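You operate a simulated robot arm through the tools that you are given. There is no shell and no other tool.

You are at the controls of a simulated robot arm. One attempt, no reset.

## Task
Seal the sleeve of print P-31 at the heat the chart gives, and switch the sealer off.
Fine: hold the bar down till the lamp turns green; no scorch; put the print back where it lay; seal no other; leave the heat dial set.

The check looks at the end state, three seconds after you hand in, the way a careful person would. Anything else that was tipped, shoved, dropped, spilled or broken makes it a failure. A push-on lid holds only when it is set on centred and level and pressed home; a screw cap is set on level and turned clockwise until tight.

## Robot
A 6-joint arm with a two-finger gripper, fixed in place. Base frame: the origin is at the foot of the arm, x ahead of it, y to its left, z up. Readings come in mm, rad, newtons and seconds.
With the tool pointing down near the work surface it reaches from about 240 to 620 mm from the base axis. Its first joint turns from -1.152 to 1.152 rad. Payload 1.37 kg.
The tool frame sits at the grasp point between the pads (the TCP): z along the fingers, y along the line on which they close. The tips reach 22 mm beyond it. The gripper opens to 92 mm. The gripper's body begins 65 mm behind the TCP.
Orientation is that of the tool frame in the base frame, as [roll, pitch, yaw] about the fixed x, y, z axes, in that order (R = Rz(yaw) Ry(pitch) Rx(roll)). With the fingers straight down and closing along the base's y, the tool's x points along the base's -x, its y along +y and its z along -z.

## Interface
- The arm moves only by the tool arm_command. Its argument "commands" is a list of rows, each a list of 7 numbers: the gripper command, from -1 (shut) to 1 (fully open), values between in proportion, then the shift along the base's x, y, z in mm, then the turn, a rotation vector about the base's x, y, z in rad. In form: [[hand, x, y, z, ax, ay, az], ...]. A call has 1 to 20 rows; each row is the pose to reach, as a shift and turn from the pose commanded when the call began. Rows are played at 5 a second. More than 50 mm and 0.15 rad between two rows, or a gripper value outside its range, and nothing of the call is played. Where a pose cannot be reached the arm comes as near as it can. A force on the tool above 40 N (or 10 N above the force at the start of the call, whichever is more), or a blocked arm, ends the call early, and 0.2 s more pass. The fingers move at their own pace and stop on an object; they squeeze with about 21 N. The grip force told is the motor's: it shows also when the fingers shut on nothing. Time passes only in rows, and 0.2 s behind the last, so rows that repeat a pose let the fingers close. It gives the time, the measured TCP pose, the force on the tool (base axes), the opening and the grip force at its end, in the units of the frame above (readings bear some noise), with the torque about the TCP (base axes, N m) and any sound that the robot's microphone picked up.
- Cameras (640 x 400 px; columns grow to the right, rows downward): "scene" is fixed at [56.6, -475.1, 564.7]; the picture's right is [0.32, -0.95, 0.00], its down [-0.70, -0.24, -0.68] and it looks along [0.64, 0.22, -0.74] (base axes); focal length 328 px, centre (320, 200). "wrist" rides on the gripper at [71, 19, -102] in the tool frame; the picture's right is [-0.26, 0.96, 0.00], its down [-0.75, -0.20, -0.63] and it looks along [-0.60, -0.16, 0.78] (tool axes); focal length 280 px, centre (320, 200). There is no depth. A picture from a camera that has moved, and an enlarged one, comes with that camera's place and axes in the base frame and with its lens.
- snapshot(camera): a new picture of that camera. The clock stands still meanwhile.
- zoom(camera, box): a new picture of the part [left, top, right, bottom] of that camera's present view, enlarged. The clock stands still meanwhile.
- job_done(): hands the job in; it is judged then, once.

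Places have to be worked out from the pictures, the camera data and where the tool is seen. Open the gripper and draw the arm clear of the work before you hand the job in, unless the task says otherwise.

The tools are called after "Call:" by a JSON object that holds its "name" and its "arguments". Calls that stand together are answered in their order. arm_command: Moves the arm, as the interface text tells. Its arguments: {"type":"object","properties":{"commands":{"type":"array","items":{"type":"array","items":{"type":"number"}}}},"required":["commands"]} The other tools are called the same way: snapshot (camera) takes a picture; zoom (camera, box) takes an enlarged picture of a part of a camera's view; job_done () hands the job in.

At the start:

```text
clock: 0.0
ee_pos: [463.0, -184.9, 267.7]
tcp_rot: [3.142, 0.001, 3.142]
wrist_force: [-0.4, -0.2, -0.1]
torque: [0.0, -0.01, 0.01]
grip_width: 92.1
grip_force: 0.1
```

scene: 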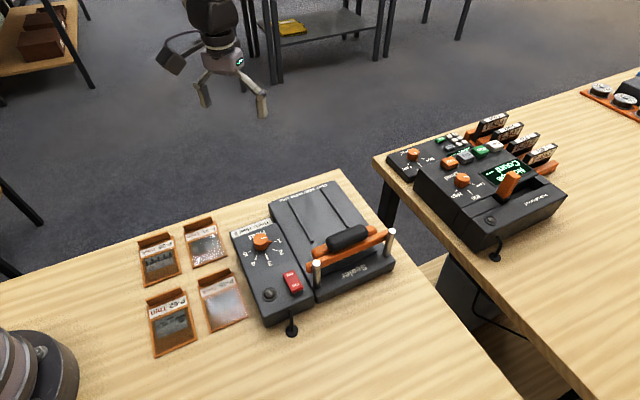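
wrist: 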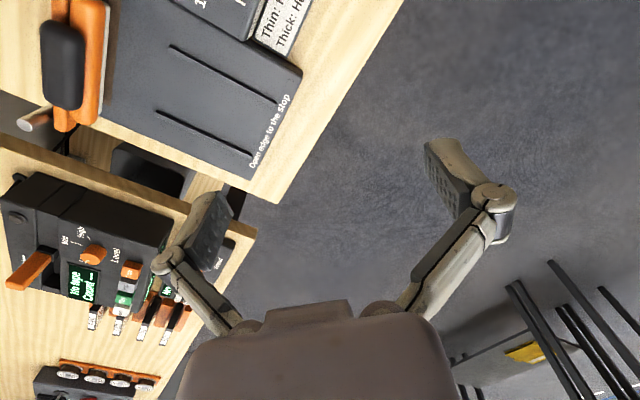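

The scene shows a sealer with a dial, four print sleeves to the left of it, and another device on a second table. I zoom in to read the labels and the chart.

Call:
{"name": "zoom", "arguments": {"camera": "scene", "box": [120, 200, 260, 360]}}

Call:
{"name": "zoom", "arguments": {"camera": "scene", "box": [220, 170, 400, 340]}}

Call:
{"name": "zoom", "arguments": {"camera": "wrist", "box": [0, 0, 320, 200]}}

Call:
{"name": "zoom", "arguments": {"camera": "scene", "box": [370, 90, 580, 270]}}

```text
2.50 times, centred on (190, 280) of scene
camera zoom: at [56.6, -475.1, 564.7], right [0.32, -0.95, 0.0], down [-0.7, -0.24, -0.68], along [0.64, 0.22, -0.74], focal length 820 px, centre (645, 0)
```

zoom: 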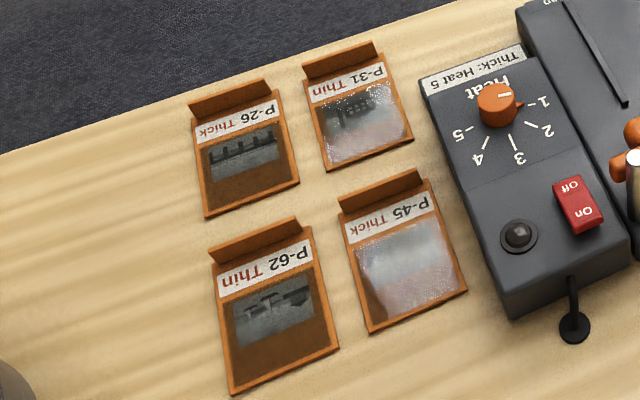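

```text
2.35 times, centred on (310, 255) of scene
camera zoom: at [56.6, -475.1, 564.7], right [0.32, -0.95, 0.0], down [-0.7, -0.24, -0.68], along [0.64, 0.22, -0.74], focal length 772 px, centre (344, 71)
```

zoom: 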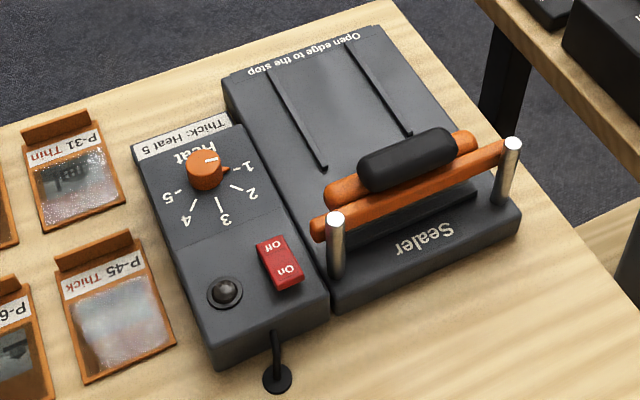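

```text
2.00 times, centred on (160, 100) of wrist
camera zoom: at [393.7, -166.0, 370.2], right [0.26, 0.96, 0.0], down [0.75, -0.2, 0.63], along [0.6, -0.16, -0.78], focal length 561 px, centre (640, 400)
```

zoom: 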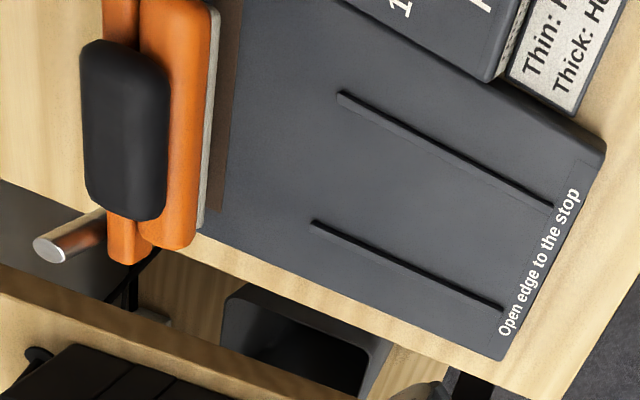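

```text
2.22 times, centred on (475, 180) of scene
camera zoom: at [56.6, -475.1, 564.7], right [0.32, -0.95, 0.0], down [-0.7, -0.24, -0.68], along [0.64, 0.22, -0.74], focal length 729 px, centre (-24, 244)
```

zoom: 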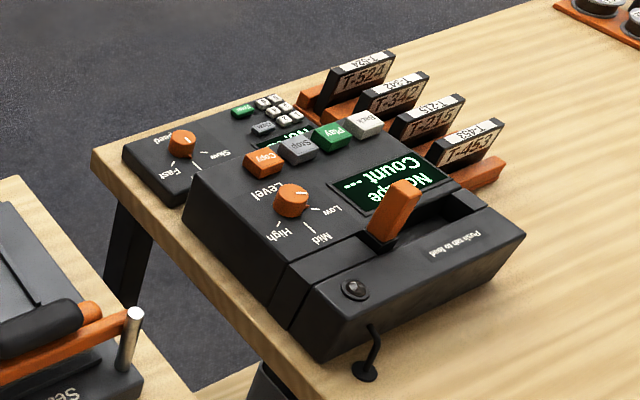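

P-31 is marked "Thin", and the chart by the dial is only partly visible ("Thick: Heat 5"). I draw the arm back towards the base at the same height so the wrist camera can see the prints and the chart.

Call:
{"name": "arm_command", "arguments": {"commands": [[1, -35, 5, 0, 0, 0, 0], [1, -70, 10, 0, 0, 0, 0], [1, -105, 15, 0, 0, 0, 0], [1, -133, 20, 0, 0, 0, 0], [1, -133, 20, 0, 0, 0, 0]]}}

Call:
{"name": "snapshot", "arguments": {"camera": "wrist"}}

Call:
{"name": "snapshot", "arguments": {"camera": "scene"}}

```text
clock: 1.2
ee_pos: [330.9, -165.2, 266.7]
tcp_rot: [3.141, 0.002, -3.141]
wrist_force: [-1.2, 0.2, 0.9]
torque: [-0.01, -0.01, 0.02]
grip_width: 92.1
grip_force: 0.1
```

```text
taken
camera wrist: at [259.4, -147.3, 368.3], right [0.26, 0.96, 0.0], down [0.75, -0.2, 0.63], along [0.6, -0.16, -0.78], focal length 280 px, centre (320, 200)
```

wrist: 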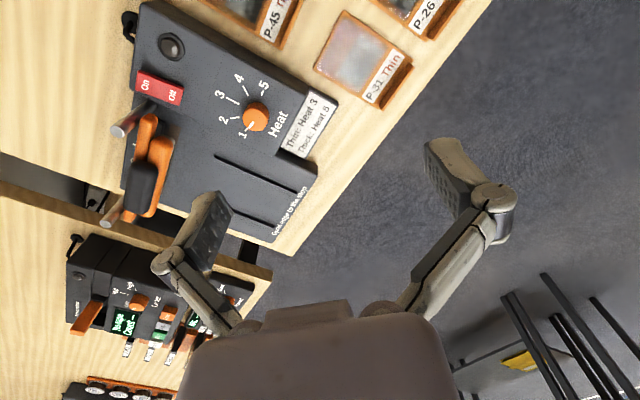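

```text
taken
```

scene: 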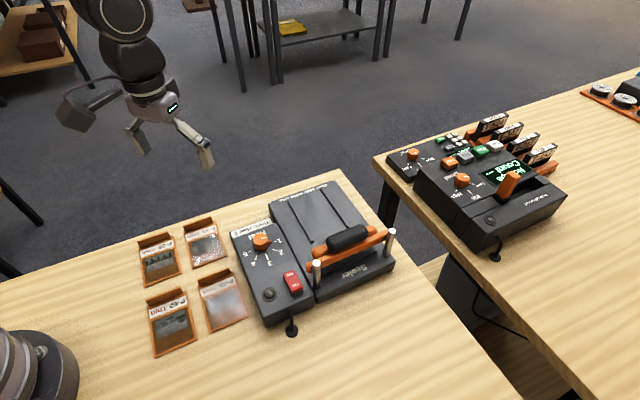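

The wrist view now shows the chart; I zoom on it, the dial, the switch and P-31.

Call:
{"name": "zoom", "arguments": {"camera": "wrist", "box": [190, 60, 350, 160]}}

Call:
{"name": "zoom", "arguments": {"camera": "wrist", "box": [240, 0, 480, 150]}}

Call:
{"name": "zoom", "arguments": {"camera": "wrist", "box": [90, 60, 330, 240]}}

Call:
{"name": "zoom", "arguments": {"camera": "scene", "box": [170, 210, 250, 260]}}

Call:
{"name": "zoom", "arguments": {"camera": "scene", "box": [300, 210, 400, 300]}}

```text
4.00 times, centred on (270, 110) of wrist
camera zoom: at [259.4, -147.3, 368.3], right [0.26, 0.96, 0.0], down [0.75, -0.2, 0.63], along [0.6, -0.16, -0.78], focal length 1122 px, centre (520, 560)
```

zoom: 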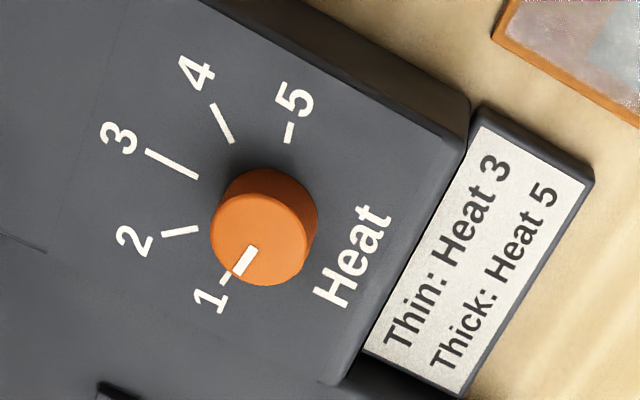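

```text
2.67 times, centred on (360, 75) of wrist
camera zoom: at [259.4, -147.3, 368.3], right [0.26, 0.96, 0.0], down [0.75, -0.2, 0.63], along [0.6, -0.16, -0.78], focal length 748 px, centre (213, 533)
```

zoom: 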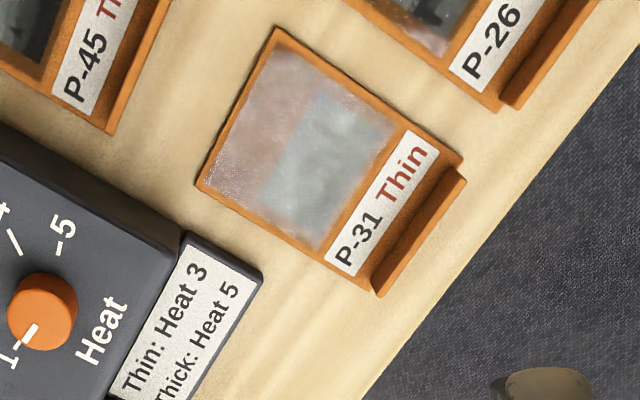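

```text
2.22 times, centred on (210, 150) of wrist
camera zoom: at [259.4, -147.3, 368.3], right [0.26, 0.96, 0.0], down [0.75, -0.2, 0.63], along [0.6, -0.16, -0.78], focal length 623 px, centre (564, 311)
```

zoom: 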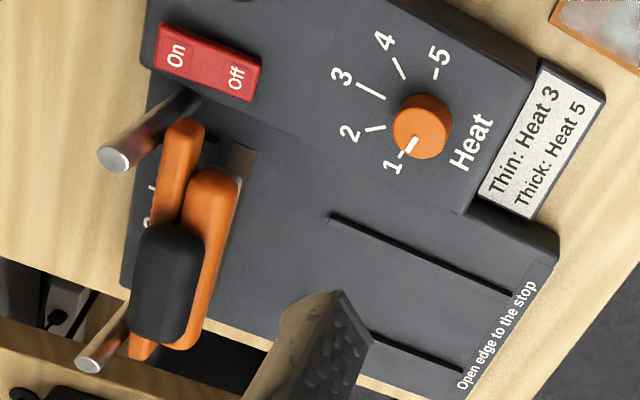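

```text
8.00 times, centred on (210, 235) of scene
camera zoom: at [56.6, -475.1, 564.7], right [0.32, -0.95, 0.0], down [-0.7, -0.24, -0.68], along [0.64, 0.22, -0.74], focal length 2625 px, centre (1200, -80)
```

zoom: 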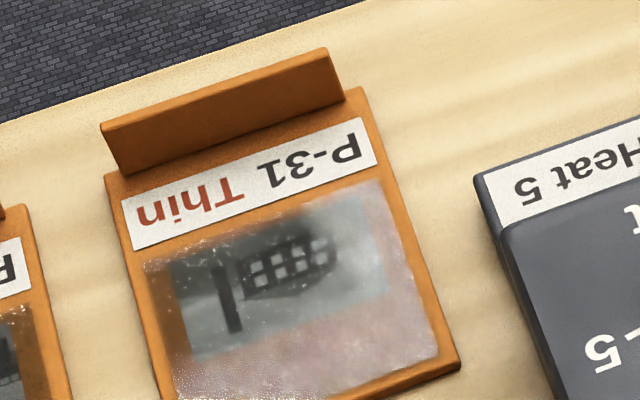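

```text
4.44 times, centred on (350, 255) of scene
camera zoom: at [56.6, -475.1, 564.7], right [0.32, -0.95, 0.0], down [-0.7, -0.24, -0.68], along [0.64, 0.22, -0.74], focal length 1458 px, centre (187, -44)
```

zoom: 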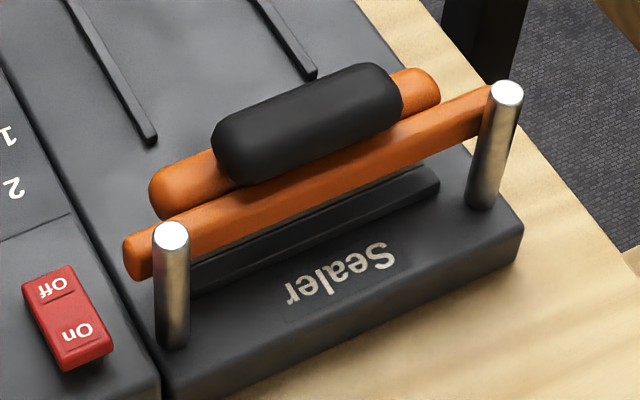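

The chart reads Thin: Heat 3, so P-31 needs heat 3; the dial stands at 1. The sleeves and the sealer appear turned about 45° in the base frame (sleeve ≈69×98 mm, tab at the +45° end), so I turn the tool by -45° and look at the sealer from there.

Call:
{"name": "arm_command", "arguments": {"commands": [[1, 3, 3, 6, 0, 0, -0.131], [1, 6, 6, 12, 0, 0, -0.262], [1, 10, 8, 18, 0, 0, -0.393], [1, 13, 10, 24, 0, 0, -0.524], [1, 16, 12, 30, 0, 0, -0.655], [1, 19, 15, 33, 0, 0, -0.785], [1, 19, 15, 33, 0, 0, -0.785]]}}

Call:
{"name": "snapshot", "arguments": {"camera": "wrist"}}

Call:
{"name": "snapshot", "arguments": {"camera": "scene"}}

```text
clock: 2.8
ee_pos: [349.9, -148.1, 300.8]
tcp_rot: [3.142, 0.002, 2.355]
wrist_force: [-0.1, -0.2, 0.1]
torque: [0.01, 0.05, 0.01]
grip_width: 91.8
grip_force: 0.0
```

```text
taken
camera wrist: at [313.7, -85.5, 403.1], right [0.87, 0.5, 0.0], down [0.39, -0.68, 0.63], along [0.31, -0.54, -0.78], focal length 280 px, centre (320, 200)
```

wrist: 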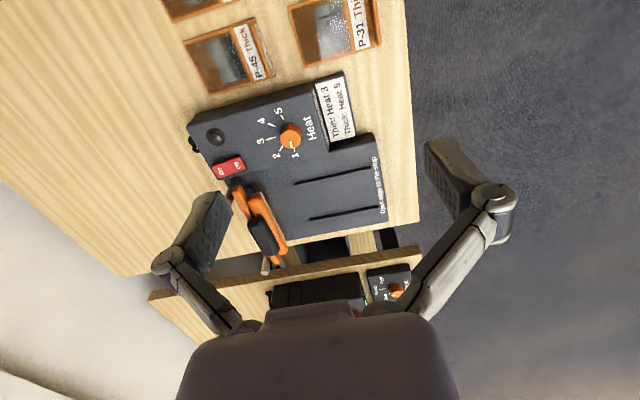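

```text
taken
```

scene: 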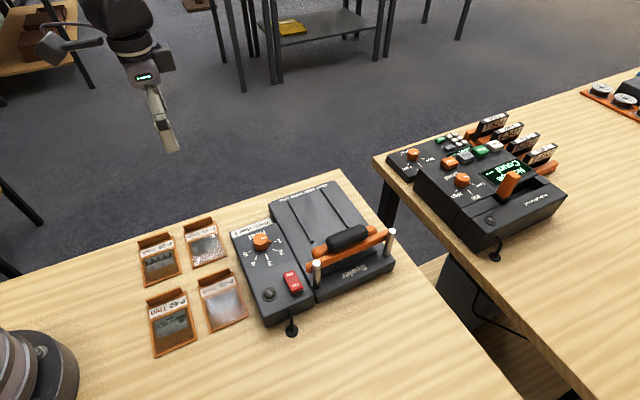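

The rotated view shows the whole sealer. I zoom in on the bar, the dial and the switch.

Call:
{"name": "zoom", "arguments": {"camera": "wrist", "box": [180, 140, 310, 280]}}

Call:
{"name": "zoom", "arguments": {"camera": "wrist", "box": [190, 75, 400, 225]}}

Call:
{"name": "zoom", "arguments": {"camera": "wrist", "box": [160, 0, 400, 100]}}

Call:
{"name": "zoom", "arguments": {"camera": "scene", "box": [225, 210, 315, 340]}}

```text
2.86 times, centred on (245, 210) of wrist
camera zoom: at [313.7, -85.5, 403.1], right [0.87, 0.5, 0.0], down [0.39, -0.68, 0.63], along [0.31, -0.54, -0.78], focal length 801 px, centre (534, 171)
```

zoom: 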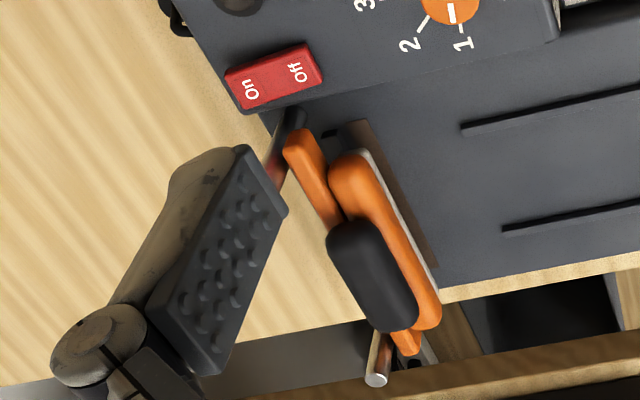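

```text
2.67 times, centred on (295, 150) of wrist
camera zoom: at [313.7, -85.5, 403.1], right [0.87, 0.5, 0.0], down [0.39, -0.68, 0.63], along [0.31, -0.54, -0.78], focal length 748 px, centre (387, 333)
```

zoom: 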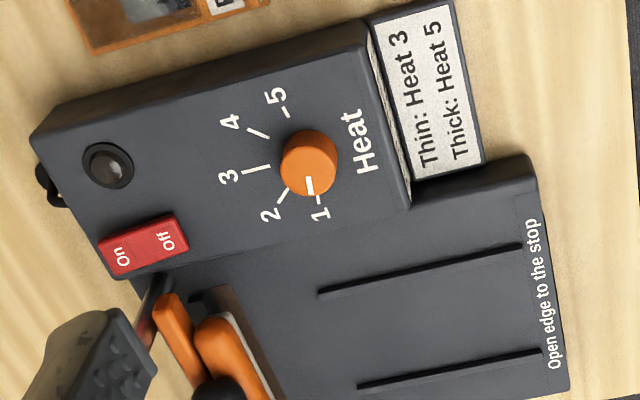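

```text
2.67 times, centred on (280, 50) of wrist
camera zoom: at [313.7, -85.5, 403.1], right [0.87, 0.5, 0.0], down [0.39, -0.68, 0.63], along [0.31, -0.54, -0.78], focal length 748 px, centre (427, 600)
```

zoom: 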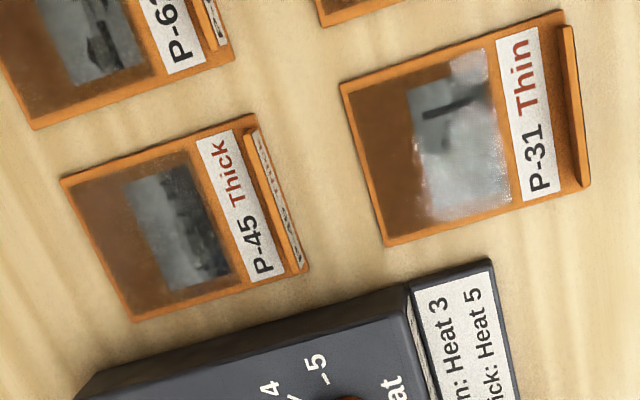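

```text
3.08 times, centred on (270, 275) of scene
camera zoom: at [56.6, -475.1, 564.7], right [0.32, -0.95, 0.0], down [-0.7, -0.24, -0.68], along [0.64, 0.22, -0.74], focal length 1010 px, centre (474, -31)
```

zoom: 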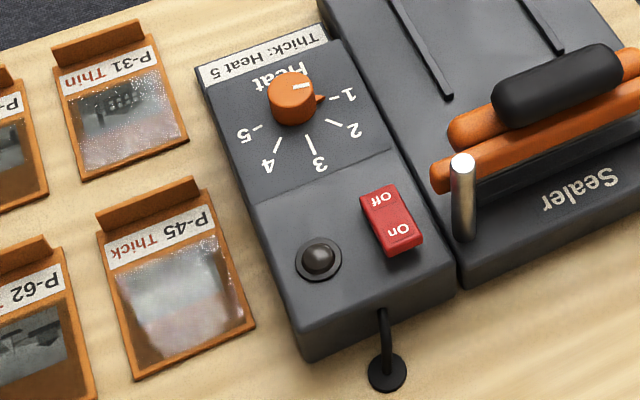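

Before using the positions I check the scene camera's bias by zooming on the gripper at its known pose, and I look closer at P-31's edges to see which one is open.

Call:
{"name": "zoom", "arguments": {"camera": "scene", "box": [120, 70, 216, 160]}}

Call:
{"name": "zoom", "arguments": {"camera": "wrist", "box": [285, 0, 385, 65]}}

Call:
{"name": "zoom", "arguments": {"camera": "scene", "box": [180, 240, 240, 340]}}

```text
4.44 times, centred on (168, 115) of scene
camera zoom: at [56.6, -475.1, 564.7], right [0.32, -0.95, 0.0], down [-0.7, -0.24, -0.68], along [0.64, 0.22, -0.74], focal length 1458 px, centre (996, 578)
```

zoom: 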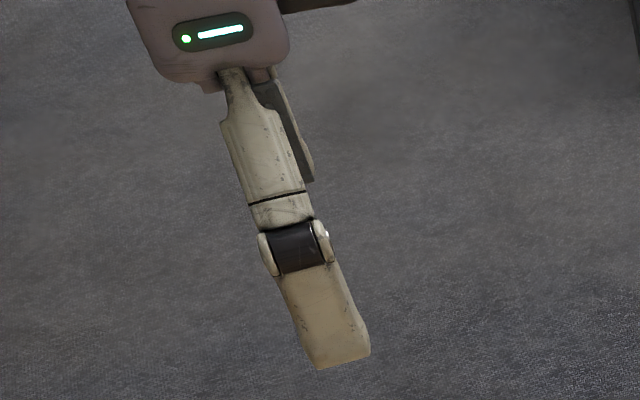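

```text
6.15 times, centred on (335, 32) of wrist
camera zoom: at [313.7, -85.5, 403.1], right [0.87, 0.5, 0.0], down [0.39, -0.68, 0.63], along [0.31, -0.54, -0.78], focal length 1726 px, centre (228, 1231)
```

zoom: 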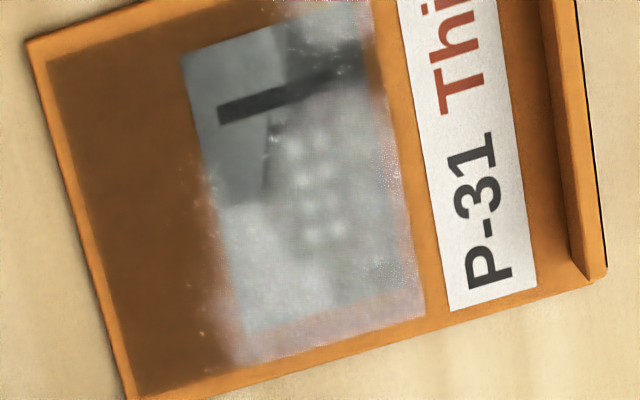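

```text
4.00 times, centred on (210, 290) of scene
camera zoom: at [56.6, -475.1, 564.7], right [0.32, -0.95, 0.0], down [-0.7, -0.24, -0.68], along [0.64, 0.22, -0.74], focal length 1313 px, centre (760, -160)
```

zoom: 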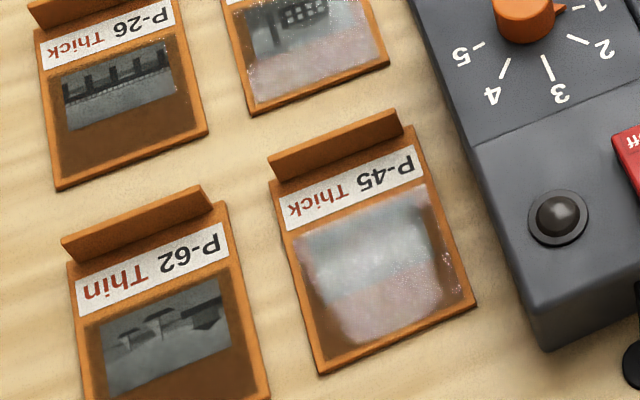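

The open edge is the one opposite the tab (towards −u). I close the fingers to have a clear tip point for checking camera bias at a known pose.

Call:
{"name": "arm_command", "arguments": {"commands": [[-1, 0, 0, 0, 0, 0, 0], [-1, 0, 0, 0, 0, 0, 0], [-1, 0, 0, 0, 0, 0, 0], [-1, 0, 0, 0, 0, 0, 0], [-1, 0, 0, 0, 0, 0, 0], [-1, 0, 0, 0, 0, 0, 0]]}}

Call:
{"name": "zoom", "arguments": {"camera": "scene", "box": [120, 70, 216, 160]}}

Call:
{"name": "snapshot", "arguments": {"camera": "wrist"}}

```text
clock: 4.2
ee_pos: [349.3, -149.6, 300.8]
tcp_rot: [3.141, 0.002, 2.355]
wrist_force: [0.0, -0.5, 0.3]
torque: [0.0, 0.0, -0.03]
grip_width: 0.1
grip_force: 21.1
```

```text
4.44 times, centred on (168, 115) of scene
camera zoom: at [56.6, -475.1, 564.7], right [0.32, -0.95, 0.0], down [-0.7, -0.24, -0.68], along [0.64, 0.22, -0.74], focal length 1458 px, centre (996, 578)
```

zoom: 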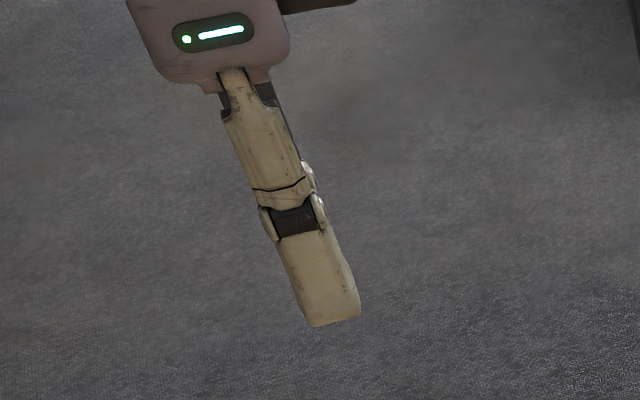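

```text
taken
camera wrist: at [313.6, -85.6, 403.0], right [0.87, 0.5, 0.0], down [0.39, -0.68, 0.63], along [0.31, -0.54, -0.78], focal length 280 px, centre (320, 200)
```

wrist: 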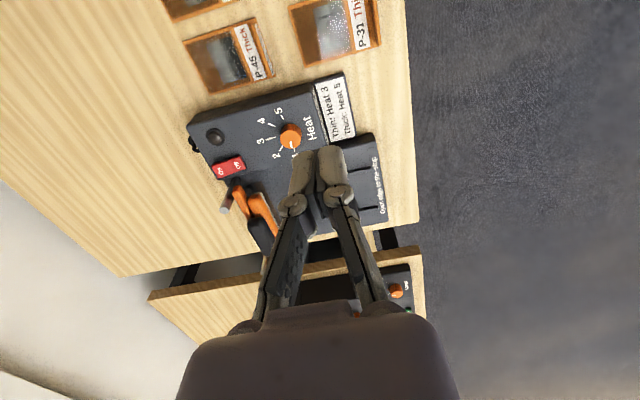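

The closed tip at its known pose projects within about 1 px in the scene camera, so I trust that camera; the tick marks are 45° apart, so going from 1 to 3 is a 90° clockwise turn. I move the closed fingers above the dial (≈(364,-253)), turned to +45°, staying well above the knob, to check the alignment.

Call:
{"name": "arm_command", "arguments": {"commands": [[-1, 1.2, -8.6, -8, 0, 0, 0.131], [-1, 2.4, -17.2, -16, 0, 0, 0.262], [-1, 3.6, -25.8, -30, 0, 0, 0.393], [-1, 4.8, -34.4, -46, 0, 0, 0.524], [-1, 6.0, -43, -62, 0, 0, 0.655], [-1, 7.2, -51.6, -78, 0, 0, 0.785], [-1, 8.5, -60.2, -94, 0, 0, 0.916], [-1, 9.7, -68.8, -110, 0, 0, 1.047], [-1, 11, -77.4, -126, 0, 0, 1.178], [-1, 12.2, -86, -142, 0, 0, 1.309], [-1, 13.4, -94.8, -158, 0, 0, 1.44], [-1, 14.7, -103.4, -175, 0, 0, 1.571], [-1, 14.7, -103.4, -181, 0, 0, 1.571], [-1, 14.7, -103.4, -181, 0, 0, 1.571]]}}

Call:
{"name": "snapshot", "arguments": {"camera": "wrist"}}

Call:
{"name": "zoom", "arguments": {"camera": "scene", "box": [200, 170, 320, 290]}}

```text
clock: 7.2
ee_pos: [364.3, -252.9, 120.1]
tcp_rot: [-3.14, 0.002, -2.356]
wrist_force: [-0.4, -0.2, 0.5]
torque: [0.0, 0.0, 0.01]
grip_width: 0.0
grip_force: 21.0
```

```text
taken
camera wrist: at [300.9, -290.0, 222.2], right [-0.5, 0.87, 0.0], down [0.68, 0.39, 0.63], along [0.54, 0.31, -0.78], focal length 280 px, centre (320, 200)
```

wrist: 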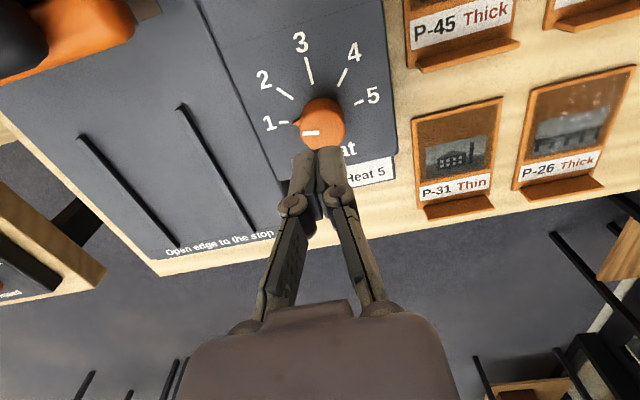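

```text
3.33 times, centred on (260, 230) of scene
camera zoom: at [56.6, -475.1, 564.7], right [0.32, -0.95, 0.0], down [-0.7, -0.24, -0.68], along [0.64, 0.22, -0.74], focal length 1094 px, centre (520, 100)
```

zoom: 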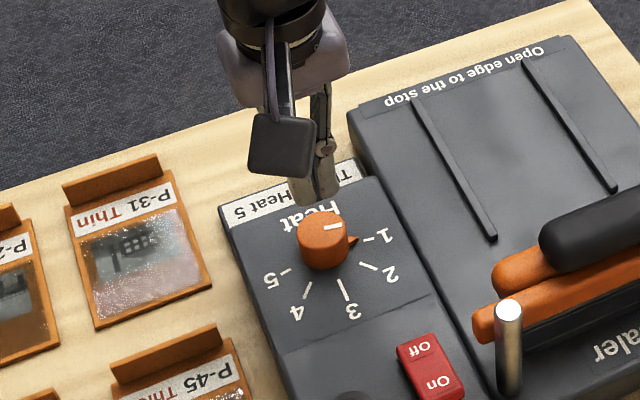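

The tip projects within ~1 px of prediction in the scene camera; the dial seems nearly under the TCP. I zoom in on the wrist view to measure the knob's centre precisely.

Call:
{"name": "zoom", "arguments": {"camera": "wrist", "box": [240, 30, 400, 210]}}

Call:
{"name": "zoom", "arguments": {"camera": "wrist", "box": [390, 40, 540, 230]}}

Call:
{"name": "zoom", "arguments": {"camera": "scene", "box": [235, 205, 305, 265]}}

```text
2.22 times, centred on (320, 120) of wrist
camera zoom: at [300.9, -290.0, 222.2], right [-0.5, 0.87, 0.0], down [0.68, 0.39, 0.63], along [0.54, 0.31, -0.78], focal length 623 px, centre (320, 378)
```

zoom: 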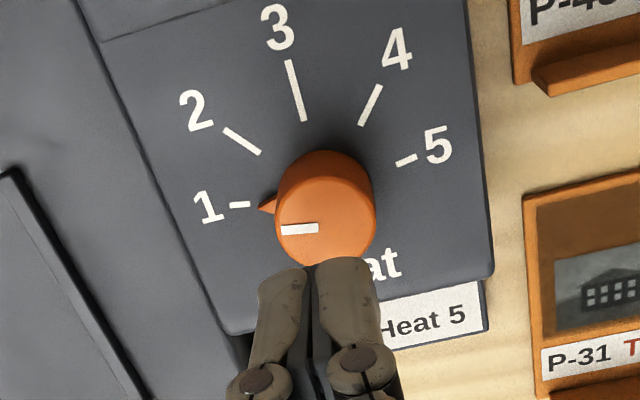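

```text
2.11 times, centred on (465, 135) of wrist
camera zoom: at [300.9, -290.0, 222.2], right [-0.5, 0.87, 0.0], down [0.68, 0.39, 0.63], along [0.54, 0.31, -0.78], focal length 590 px, centre (15, 337)
```

zoom: 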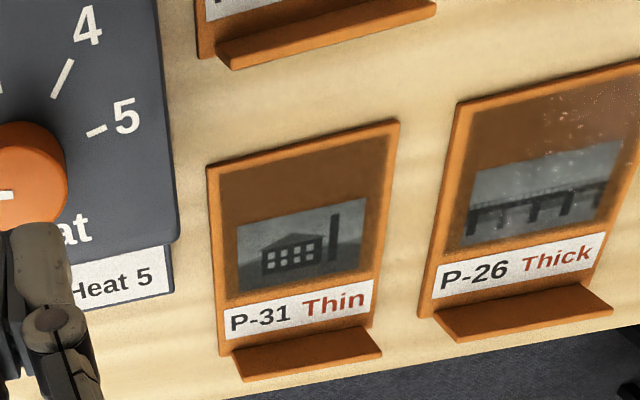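

```text
6.67 times, centred on (270, 235) of scene
camera zoom: at [56.6, -475.1, 564.7], right [0.32, -0.95, 0.0], down [-0.7, -0.24, -0.68], along [0.64, 0.22, -0.74], focal length 2188 px, centre (653, -33)
```

zoom: 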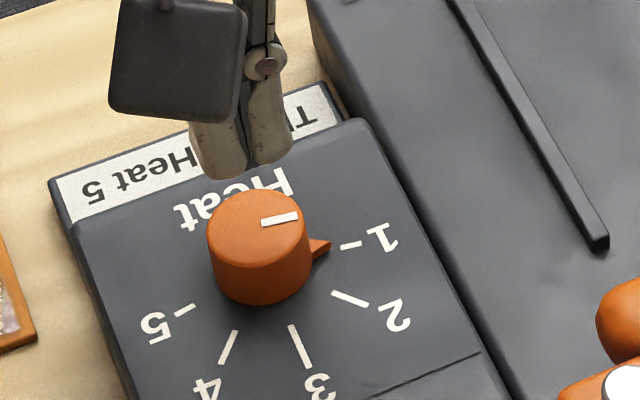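

Both cameras now agree: the knob centre is ≈(363.3,-253.5), top ≈63 mm, panel ≈43 mm, knob ≈28 mm wide with a small pointer nub at 1. I turn to the neutral yaw so the fingers miss the nub and open to about 50 mm above it.

Call:
{"name": "arm_command", "arguments": {"commands": [[0.087, 0, 0, 0, 0, 0, -0.131], [0.087, 0, 0, 0, 0, 0, -0.262], [0.087, -0.5, -0.3, 0, 0, 0, -0.393], [0.087, -1, -0.6, 0, 0, 0, -0.524], [0.087, -1, -0.6, 0, 0, 0, -0.655], [0.087, -1, -0.6, 0, 0, 0, -0.785], [0.087, -1, -0.6, -10, 0, 0, -0.785], [0.087, -1, -0.6, -10, 0, 0, -0.785]]}}

Call:
{"name": "zoom", "arguments": {"camera": "scene", "box": [215, 185, 305, 265]}}

Call:
{"name": "snapshot", "arguments": {"camera": "wrist"}}

```text
clock: 9.0
ee_pos: [363.7, -254.5, 109.2]
tcp_rot: [-3.141, 0.001, -3.141]
wrist_force: [0.0, -0.3, -0.6]
torque: [0.01, 0.01, -0.01]
grip_width: 50.0
grip_force: 0.0
```

```text
5.00 times, centred on (260, 225) of scene
camera zoom: at [56.6, -475.1, 564.7], right [0.32, -0.95, 0.0], down [-0.7, -0.24, -0.68], along [0.64, 0.22, -0.74], focal length 1641 px, centre (620, 75)
```

zoom: 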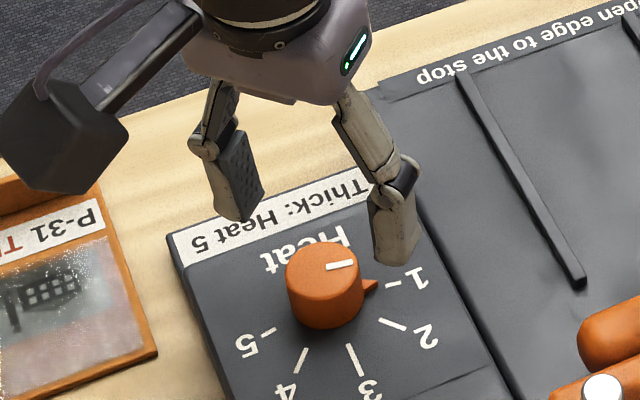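

```text
taken
camera wrist: at [293.6, -235.3, 211.6], right [0.26, 0.96, 0.0], down [0.75, -0.2, 0.63], along [0.6, -0.16, -0.78], focal length 280 px, centre (320, 200)
```

wrist: 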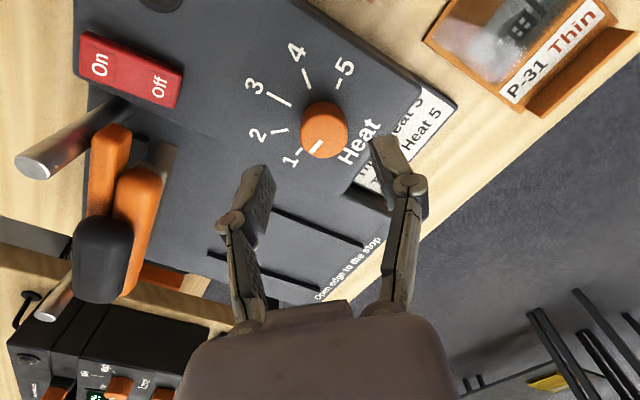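

The open fingers straddle the knob in both views. I go down to TCP z≈70 so the tips sit just above the panel, then close on the knob.

Call:
{"name": "arm_command", "arguments": {"commands": [[0.087, 0, 0.5, -8, 0, 0, 0], [0.087, 0, 0.5, -16, 0, 0, 0], [0.087, 0, 0.5, -24, 0, 0, 0], [0.087, 0, 0.5, -31, 0, 0, 0], [0.087, 0, 0.5, -38, 0, 0, 0], [0.087, 0, 0.5, -38, 0, 0, 0]]}}

Call:
{"name": "zoom", "arguments": {"camera": "scene", "box": [215, 185, 305, 265]}}

```text
clock: 10.4
ee_pos: [363.2, -253.5, 71.0]
tcp_rot: [3.141, 0.003, 3.141]
wrist_force: [0.2, -0.7, 0.2]
torque: [0.01, -0.03, 0.01]
grip_width: 49.9
grip_force: 0.0
```

```text
5.00 times, centred on (260, 225) of scene
camera zoom: at [56.6, -475.1, 564.7], right [0.32, -0.95, 0.0], down [-0.7, -0.24, -0.68], along [0.64, 0.22, -0.74], focal length 1641 px, centre (620, 75)
```

zoom: 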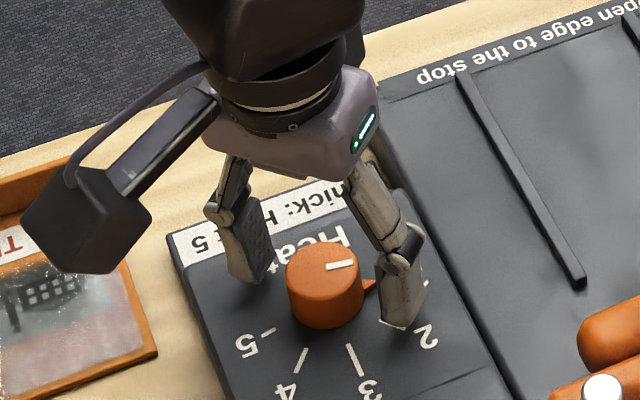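

The fingers straddle the knob with room on both sides. I close on it.

Call:
{"name": "arm_command", "arguments": {"commands": [[-0.25, 0, 0, 0, 0, 0, 0], [-0.6, 0, 0, 0, 0, 0, 0], [-1, 0, 0, 0, 0, 0, 0], [-1, 0, 0, 0, 0, 0, 0]]}}

Call:
{"name": "zoom", "arguments": {"camera": "scene", "box": [215, 185, 305, 265]}}

```text
clock: 11.4
ee_pos: [363.8, -252.7, 71.8]
tcp_rot: [3.141, -0.001, -3.141]
wrist_force: [2.0, 14.6, 3.8]
torque: [0.26, -0.02, -0.01]
grip_width: 27.2
grip_force: 28.0
```

```text
5.00 times, centred on (260, 225) of scene
camera zoom: at [56.6, -475.1, 564.7], right [0.32, -0.95, 0.0], down [-0.7, -0.24, -0.68], along [0.64, 0.22, -0.74], focal length 1641 px, centre (620, 75)
```

zoom: 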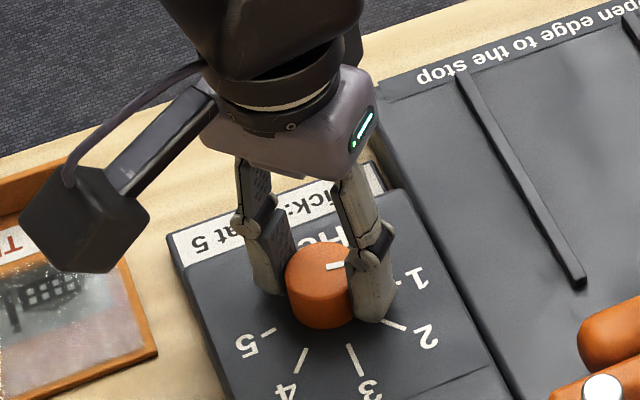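

Gripped at 27.2 mm, with ~15 N sideways in +y, so the knob's axis lies a bit more to +y. I shift the commanded pose to relax that before turning.

Call:
{"name": "arm_command", "arguments": {"commands": [[-1, 0, 1, 0, 0, 0, 0], [-1, 0, 1.5, 0, 0, 0, 0]]}}

```text
clock: 12.0
ee_pos: [363.9, -252.7, 71.2]
tcp_rot: [3.14, 0.002, 3.14]
wrist_force: [2.9, 4.1, -3.7]
torque: [0.19, 0.72, -0.01]
grip_width: 27.2
grip_force: 27.6
```

The force is down to ~5 N. Now I turn clockwise the first half (-0.785 rad) and check.

Call:
{"name": "arm_command", "arguments": {"commands": [[-1, 0.4, 0.6, 0, 0, 0, -0.1], [-1, 0.4, 0.6, 0, 0, 0, -0.2], [-1, 0.4, 0.6, 0, 0, 0, -0.3], [-1, 0.4, 0.6, 0, 0, 0, -0.4], [-1, 0.4, 0.6, 0, 0, 0, -0.5], [-1, 0.4, 0.6, 0, 0, 0, -0.6], [-1, 0.4, 0.6, 0, 0, 0, -0.7], [-1, 0.4, 0.6, 0, 0, 0, -0.785]]}}

Call:
{"name": "zoom", "arguments": {"camera": "scene", "box": [215, 185, 305, 265]}}

```text
clock: 13.8
ee_pos: [363.1, -253.0, 72.5]
tcp_rot: [-3.14, -0.001, 2.355]
wrist_force: [-17.7, -21.0, -24.2]
torque: [-0.32, 0.22, 0.04]
grip_width: 27.8
grip_force: 28.7
```

```text
5.00 times, centred on (260, 225) of scene
camera zoom: at [56.7, -475.2, 564.6], right [0.32, -0.95, 0.0], down [-0.7, -0.24, -0.68], along [0.64, 0.22, -0.74], focal length 1641 px, centre (620, 75)
```

zoom: 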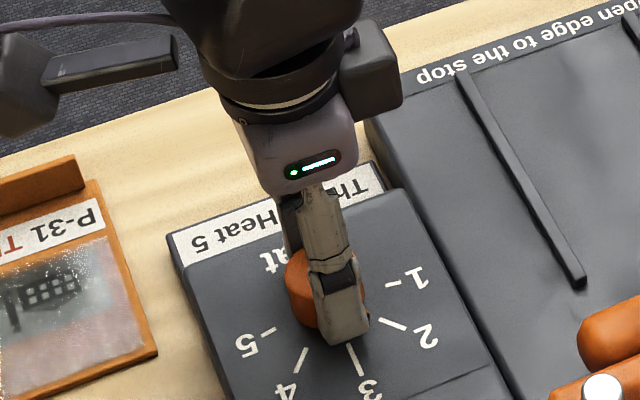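

Forces built up (≈27 N towards −u, 24 N down). I check the dial in the wrist view before going on.

Call:
{"name": "snapshot", "arguments": {"camera": "wrist"}}

Call:
{"name": "zoom", "arguments": {"camera": "wrist", "box": [240, 40, 400, 200]}}

```text
taken
camera wrist: at [327.9, -188.6, 174.3], right [0.87, 0.5, 0.0], down [0.39, -0.68, 0.63], along [0.31, -0.54, -0.78], focal length 280 px, centre (320, 200)
```

wrist: 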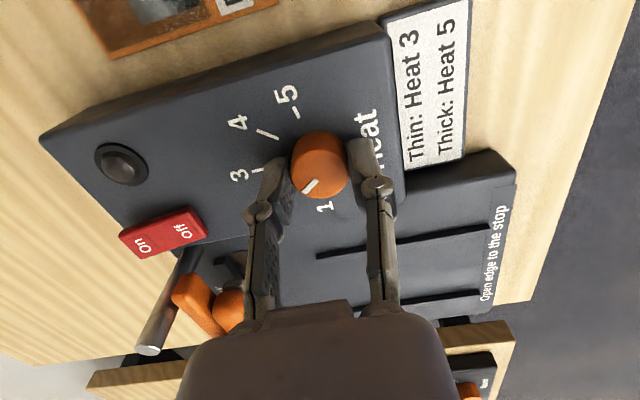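

```text
2.50 times, centred on (320, 120) of wrist
camera zoom: at [327.9, -188.6, 174.3], right [0.87, 0.5, 0.0], down [0.39, -0.68, 0.63], along [0.31, -0.54, -0.78], focal length 701 px, centre (320, 400)
```

zoom: 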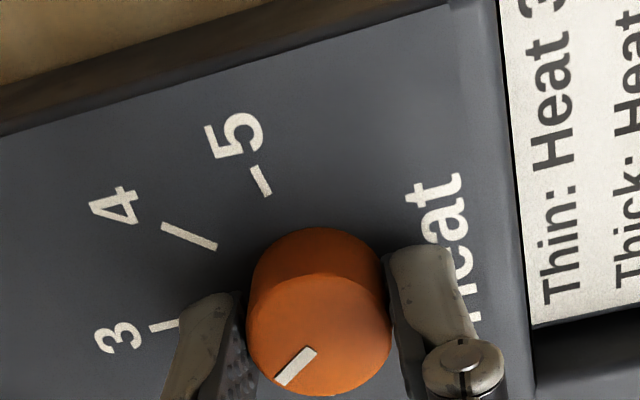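

The pointer is now at 2, so the knob turns with the grip. I ease the commanded pose along the measured force to relax it.

Call:
{"name": "arm_command", "arguments": {"commands": [[-1, -0.7, -0.7, -0.7, 0, 0, 0], [-1, -1.4, -1.4, -1.4, 0, 0, 0]]}}

```text
clock: 14.4
ee_pos: [363.2, -253.3, 71.5]
tcp_rot: [3.141, 0.001, 2.356]
wrist_force: [-17.4, -4.4, 13.6]
torque: [0.3, 0.85, 0.02]
grip_width: 27.5
grip_force: 28.3
```

Call:
{"name": "arm_command", "arguments": {"commands": [[-1, -0.8, 0, 0.3, 0, 0, 0], [-1, -1.6, -0.2, 0.5, 0, 0, 0]]}}

```text
clock: 15.0
ee_pos: [362.9, -252.9, 71.2]
tcp_rot: [3.139, 0.007, 2.359]
wrist_force: [9.9, 13.4, 11.6]
torque: [0.78, 0.34, 0.03]
grip_width: 27.2
grip_force: 28.0
```

Call:
{"name": "arm_command", "arguments": {"commands": [[-1, 0.5, 0.8, 0.5, 0, 0, -0.08], [-1, 0.5, 0.8, 0.5, 0, 0, -0.16], [-1, 0.5, 0.8, 0.5, 0, 0, -0.26]]}}

```text
clock: 15.8
ee_pos: [363.7, -253.1, 69.8]
tcp_rot: [3.14, 0.005, 2.096]
wrist_force: [33.0, 13.4, -17.0]
torque: [0.58, -0.22, -0.01]
grip_width: 27.3
grip_force: 28.5
```

Call:
{"name": "arm_command", "arguments": {"commands": [[-1, 0.8, 0.3, -0.3, 0, 0, 0], [-1, 1.5, 0.6, -0.5, 0, 0, 0]]}}

```text
clock: 16.4
ee_pos: [362.9, -252.2, 72.1]
tcp_rot: [-3.141, 0.004, 2.096]
wrist_force: [17.4, 3.1, -5.9]
torque: [-0.51, -0.81, -0.01]
grip_width: 27.6
grip_force: 27.7
```

Forces are falling; I continue the turn in small parts with the same easing.

Call:
{"name": "arm_command", "arguments": {"commands": [[-1, 0.8, 0.2, -0.2, 0, 0, -0.08], [-1, 1.0, 0.2, -0.2, 0, 0, -0.16], [-1, 1.0, 0.2, -0.2, 0, 0, -0.26]]}}

Call:
{"name": "zoom", "arguments": {"camera": "wrist", "box": [240, 40, 400, 200]}}

```text
clock: 17.2
ee_pos: [363.9, -252.5, 71.6]
tcp_rot: [-3.141, 0.002, 1.834]
wrist_force: [-7.6, -15.6, 19.4]
torque: [-0.41, 0.25, -0.04]
grip_width: 27.4
grip_force: 27.6
```

```text
2.50 times, centred on (320, 120) of wrist
camera zoom: at [364.3, -179.0, 174.0], right [1.0, 0.0, 0.0], down [0.0, -0.78, 0.63], along [0.0, -0.63, -0.78], focal length 701 px, centre (320, 400)
```

zoom: 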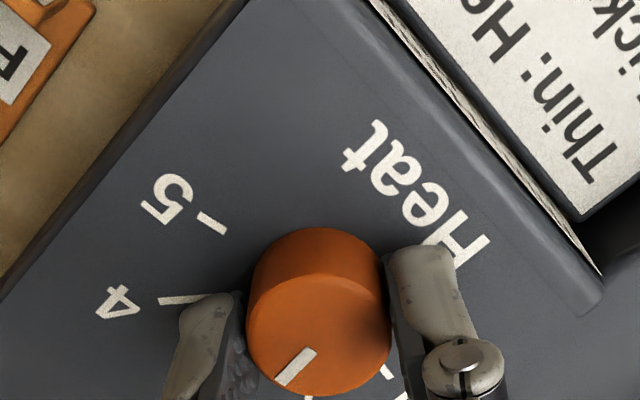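

The knob follows the grip exactly. I do the final -0.264 rad to reach the 90° total.

Call:
{"name": "arm_command", "arguments": {"commands": [[-1, -0.4, -0.6, 0.4, 0, 0, -0.08], [-1, -0.4, -0.6, 0.4, 0, 0, -0.16], [-1, -0.4, -0.6, 0.4, 0, 0, -0.263], [-1, -0.4, -0.6, 0.4, 0, 0, -0.263]]}}

Call:
{"name": "snapshot", "arguments": {"camera": "wrist"}}

Call:
{"name": "zoom", "arguments": {"camera": "wrist", "box": [240, 40, 400, 200]}}

```text
clock: 18.2
ee_pos: [362.7, -252.4, 71.1]
tcp_rot: [-3.139, 0.001, 1.574]
wrist_force: [-10.1, -19.2, 13.7]
torque: [-0.44, 0.26, 0.03]
grip_width: 27.5
grip_force: 28.1
```

```text
taken
camera wrist: at [383.2, -181.0, 173.5], right [0.97, -0.26, 0.0], down [-0.2, -0.75, 0.63], along [-0.16, -0.6, -0.78], focal length 280 px, centre (320, 200)
```

wrist: 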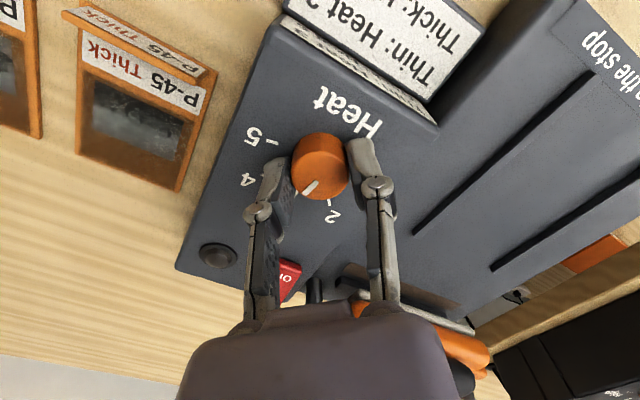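

```text
2.50 times, centred on (320, 120) of wrist
camera zoom: at [383.2, -181.0, 173.5], right [0.97, -0.26, 0.0], down [-0.2, -0.75, 0.63], along [-0.16, -0.6, -0.78], focal length 701 px, centre (320, 400)
```

zoom: 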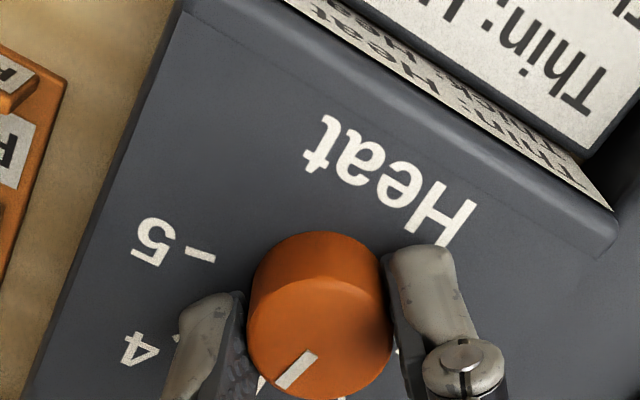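

The grip turned 90° in total. I open the fingers to release the knob and then rise straight up.

Call:
{"name": "arm_command", "arguments": {"commands": [[0.087, -0.5, -1.0, 0.5, 0, 0, 0], [0.087, -0.5, -1.0, 0.5, 0, 0, 0], [0.087, -0.5, -1.0, 0.5, 0, 0, 0], [0.087, -0.5, -1.0, 15, 0, 0, 0], [0.087, -0.5, -1.0, 35, 0, 0, 0], [0.087, -0.5, -1.0, 55, 0, 0, 0], [0.087, -0.5, -1.0, 75, 0, 0, 0], [0.087, -0.5, -1.0, 75, 0, 0, 0]]}}

Call:
{"name": "zoom", "arguments": {"camera": "scene", "box": [215, 195, 315, 285]}}

Call:
{"name": "snapshot", "arguments": {"camera": "wrist"}}

```text
clock: 20.0
ee_pos: [364.0, -252.9, 146.6]
tcp_rot: [-3.14, 0.003, 1.574]
wrist_force: [0.3, 0.6, -0.6]
torque: [-0.02, 0.0, 0.01]
grip_width: 49.9
grip_force: 0.0
```

```text
4.44 times, centred on (265, 240) of scene
camera zoom: at [56.6, -475.1, 564.7], right [0.32, -0.95, 0.0], down [-0.7, -0.24, -0.68], along [0.64, 0.22, -0.74], focal length 1458 px, centre (564, 22)
```

zoom: 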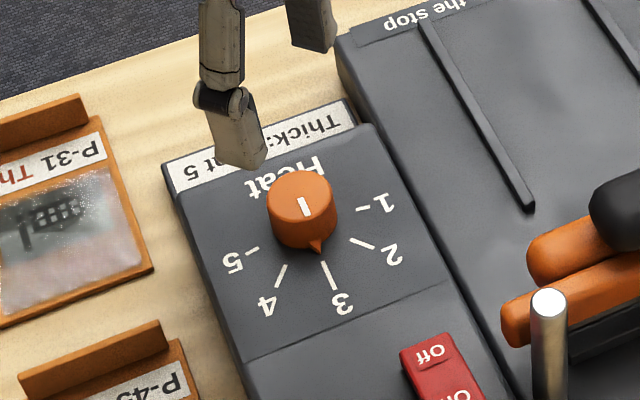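

```text
taken
camera wrist: at [384.1, -182.1, 249.0], right [0.97, -0.26, 0.0], down [-0.2, -0.75, 0.63], along [-0.16, -0.61, -0.78], focal length 280 px, centre (320, 200)
```

wrist: 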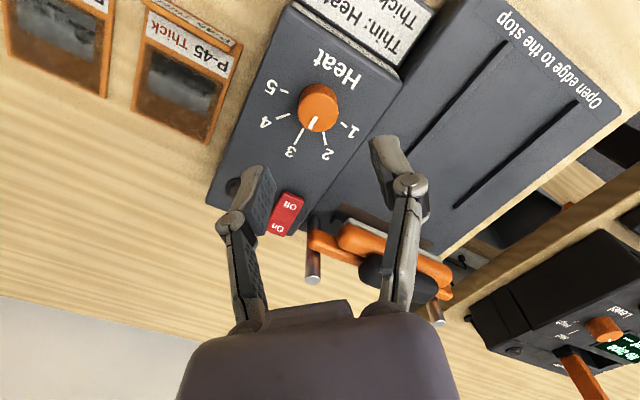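

Call:
{"name": "zoom", "arguments": {"camera": "scene", "box": [260, 225, 300, 265]}}

Call:
{"name": "zoom", "arguments": {"camera": "wrist", "box": [250, 60, 380, 180]}}

Call:
{"name": "zoom", "arguments": {"camera": "wrist", "box": [200, 150, 480, 330]}}

```text
10.00 times, centred on (280, 245) of scene
camera zoom: at [56.6, -475.1, 564.7], right [0.32, -0.95, 0.0], down [-0.7, -0.24, -0.68], along [0.64, 0.22, -0.74], focal length 3282 px, centre (720, -250)
```

zoom: 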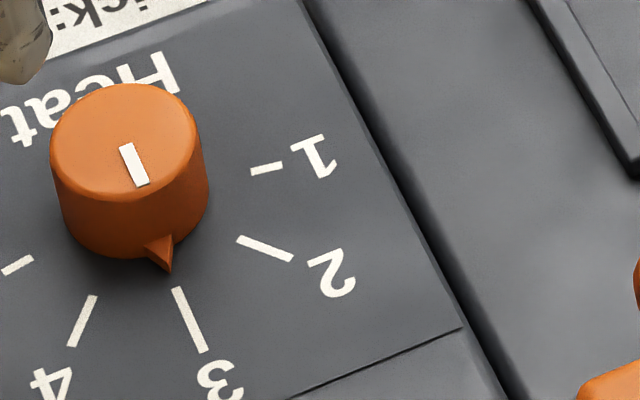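

```text
3.33 times, centred on (315, 120) of wrist
camera zoom: at [384.1, -182.1, 249.0], right [0.97, -0.26, 0.0], down [-0.2, -0.75, 0.63], along [-0.16, -0.61, -0.78], focal length 935 px, centre (337, 467)
```

zoom: 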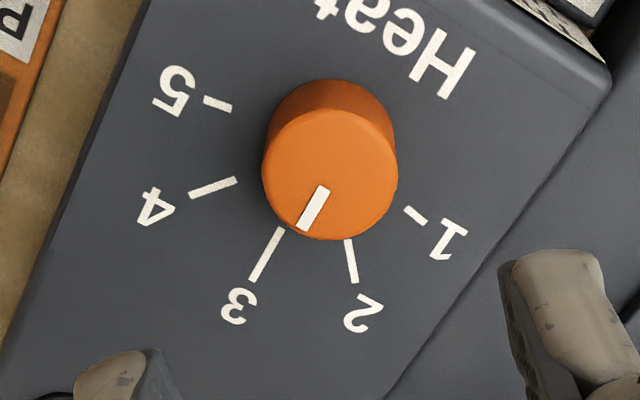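

```text
2.22 times, centred on (340, 240) of wrist
camera zoom: at [384.1, -182.1, 249.0], right [0.97, -0.26, 0.0], down [-0.2, -0.75, 0.63], along [-0.16, -0.61, -0.78], focal length 623 px, centre (276, 111)
```

zoom: 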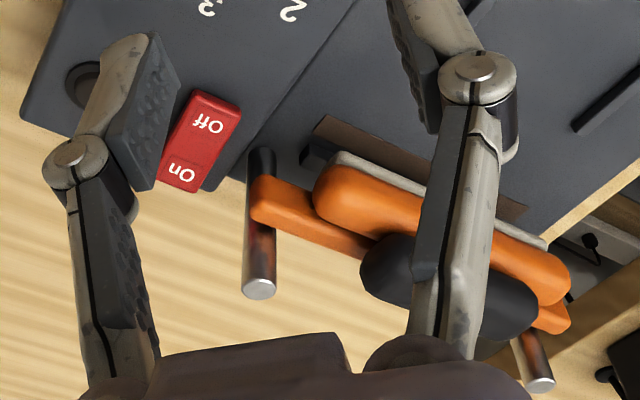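

The dial points exactly at 3 in both views. The rocker's On end (≈(298,-350), z≈57) stands higher than its Off end (z≈53), so the sealer is off now. I close the fingers and move above the On end, turned so the 15 mm finger width lies along the rocker.

Call:
{"name": "arm_command", "arguments": {"commands": [[-0.3, -11, -16, -3, 0, 0, -0.131], [-1, -22, -32, -6, 0, 0, -0.262], [-1, -33, -48, -10, 0, 0, -0.393], [-1, -44, -65, -15, 0, 0, -0.524], [-1, -55, -81, -20, 0, 0, -0.655], [-1, -66, -97.6, -30, 0, 0, -0.785], [-1, -66, -97.6, -40, 0, 0, -0.785], [-1, -66, -97.6, -44, 0, 0, -0.785], [-1, -66, -97.6, -44, 0, 0, -0.785]]}}

Call:
{"name": "snapshot", "arguments": {"camera": "wrist"}}

Call:
{"name": "zoom", "arguments": {"camera": "scene", "box": [240, 220, 340, 330]}}

```text
clock: 22.0
ee_pos: [296.4, -350.6, 101.9]
tcp_rot: [-3.14, 0.002, 0.79]
wrist_force: [-0.1, -1.2, -0.5]
torque: [-0.01, -0.04, 0.01]
grip_width: 0.0
grip_force: 21.0
```

```text
taken
camera wrist: at [361.2, -314.3, 204.3], right [0.5, -0.87, 0.0], down [-0.68, -0.39, 0.63], along [-0.54, -0.31, -0.78], focal length 280 px, centre (320, 200)
```

wrist: 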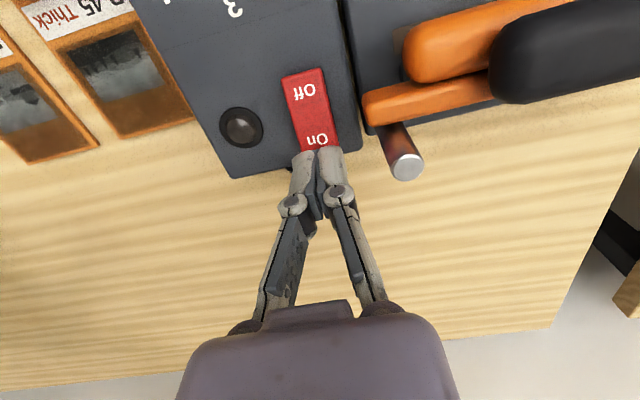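

```text
3.64 times, centred on (290, 275) of scene
camera zoom: at [56.6, -475.1, 564.7], right [0.32, -0.95, 0.0], down [-0.7, -0.24, -0.68], along [0.64, 0.22, -0.74], focal length 1193 px, centre (429, -73)
```

zoom: 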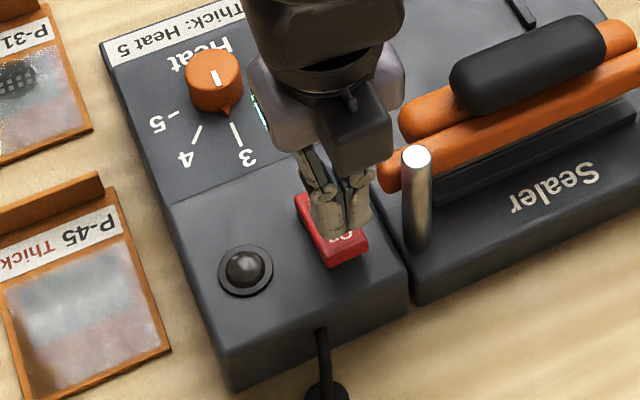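

The tip sits right over the "On" label in the wrist view. I lower it to contact and press in small steps, watching the force.

Call:
{"name": "arm_command", "arguments": {"commands": [[-1, 0.5, 0, -8, 0, 0, 0], [-1, 1, 0, -15, 0, 0, 0], [-1, 1, 0, -20, 0, 0, 0], [-1, 1, 0, -22, 0, 0, 0], [-1, 1, 0, -24, 0, 0, 0], [-1, 1, 0, -26, 0, 0, 0]]}}

Call:
{"name": "zoom", "arguments": {"camera": "scene", "box": [240, 220, 340, 330]}}

```text
clock: 23.5
ee_pos: [297.8, -351.2, 79.2]
tcp_rot: [-3.14, 0.002, 0.791]
wrist_force: [-2.8, 0.9, 5.3]
torque: [0.03, 0.03, 0.03]
grip_width: 6.1
grip_force: 27.9
stopped in row 6: the force on the tool passed its limit at 43 N (the readings are from after the stop); the commanded pose is now the measured one
```

```text
3.64 times, centred on (290, 275) of scene
camera zoom: at [56.6, -475.1, 564.7], right [0.32, -0.95, 0.0], down [-0.7, -0.24, -0.68], along [0.64, 0.22, -0.74], focal length 1193 px, centre (429, -73)
```

zoom: 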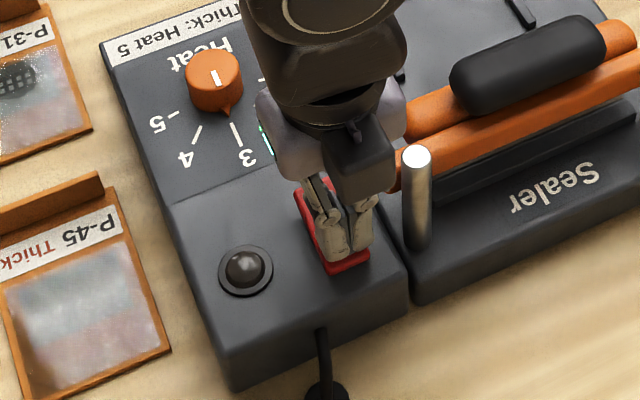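

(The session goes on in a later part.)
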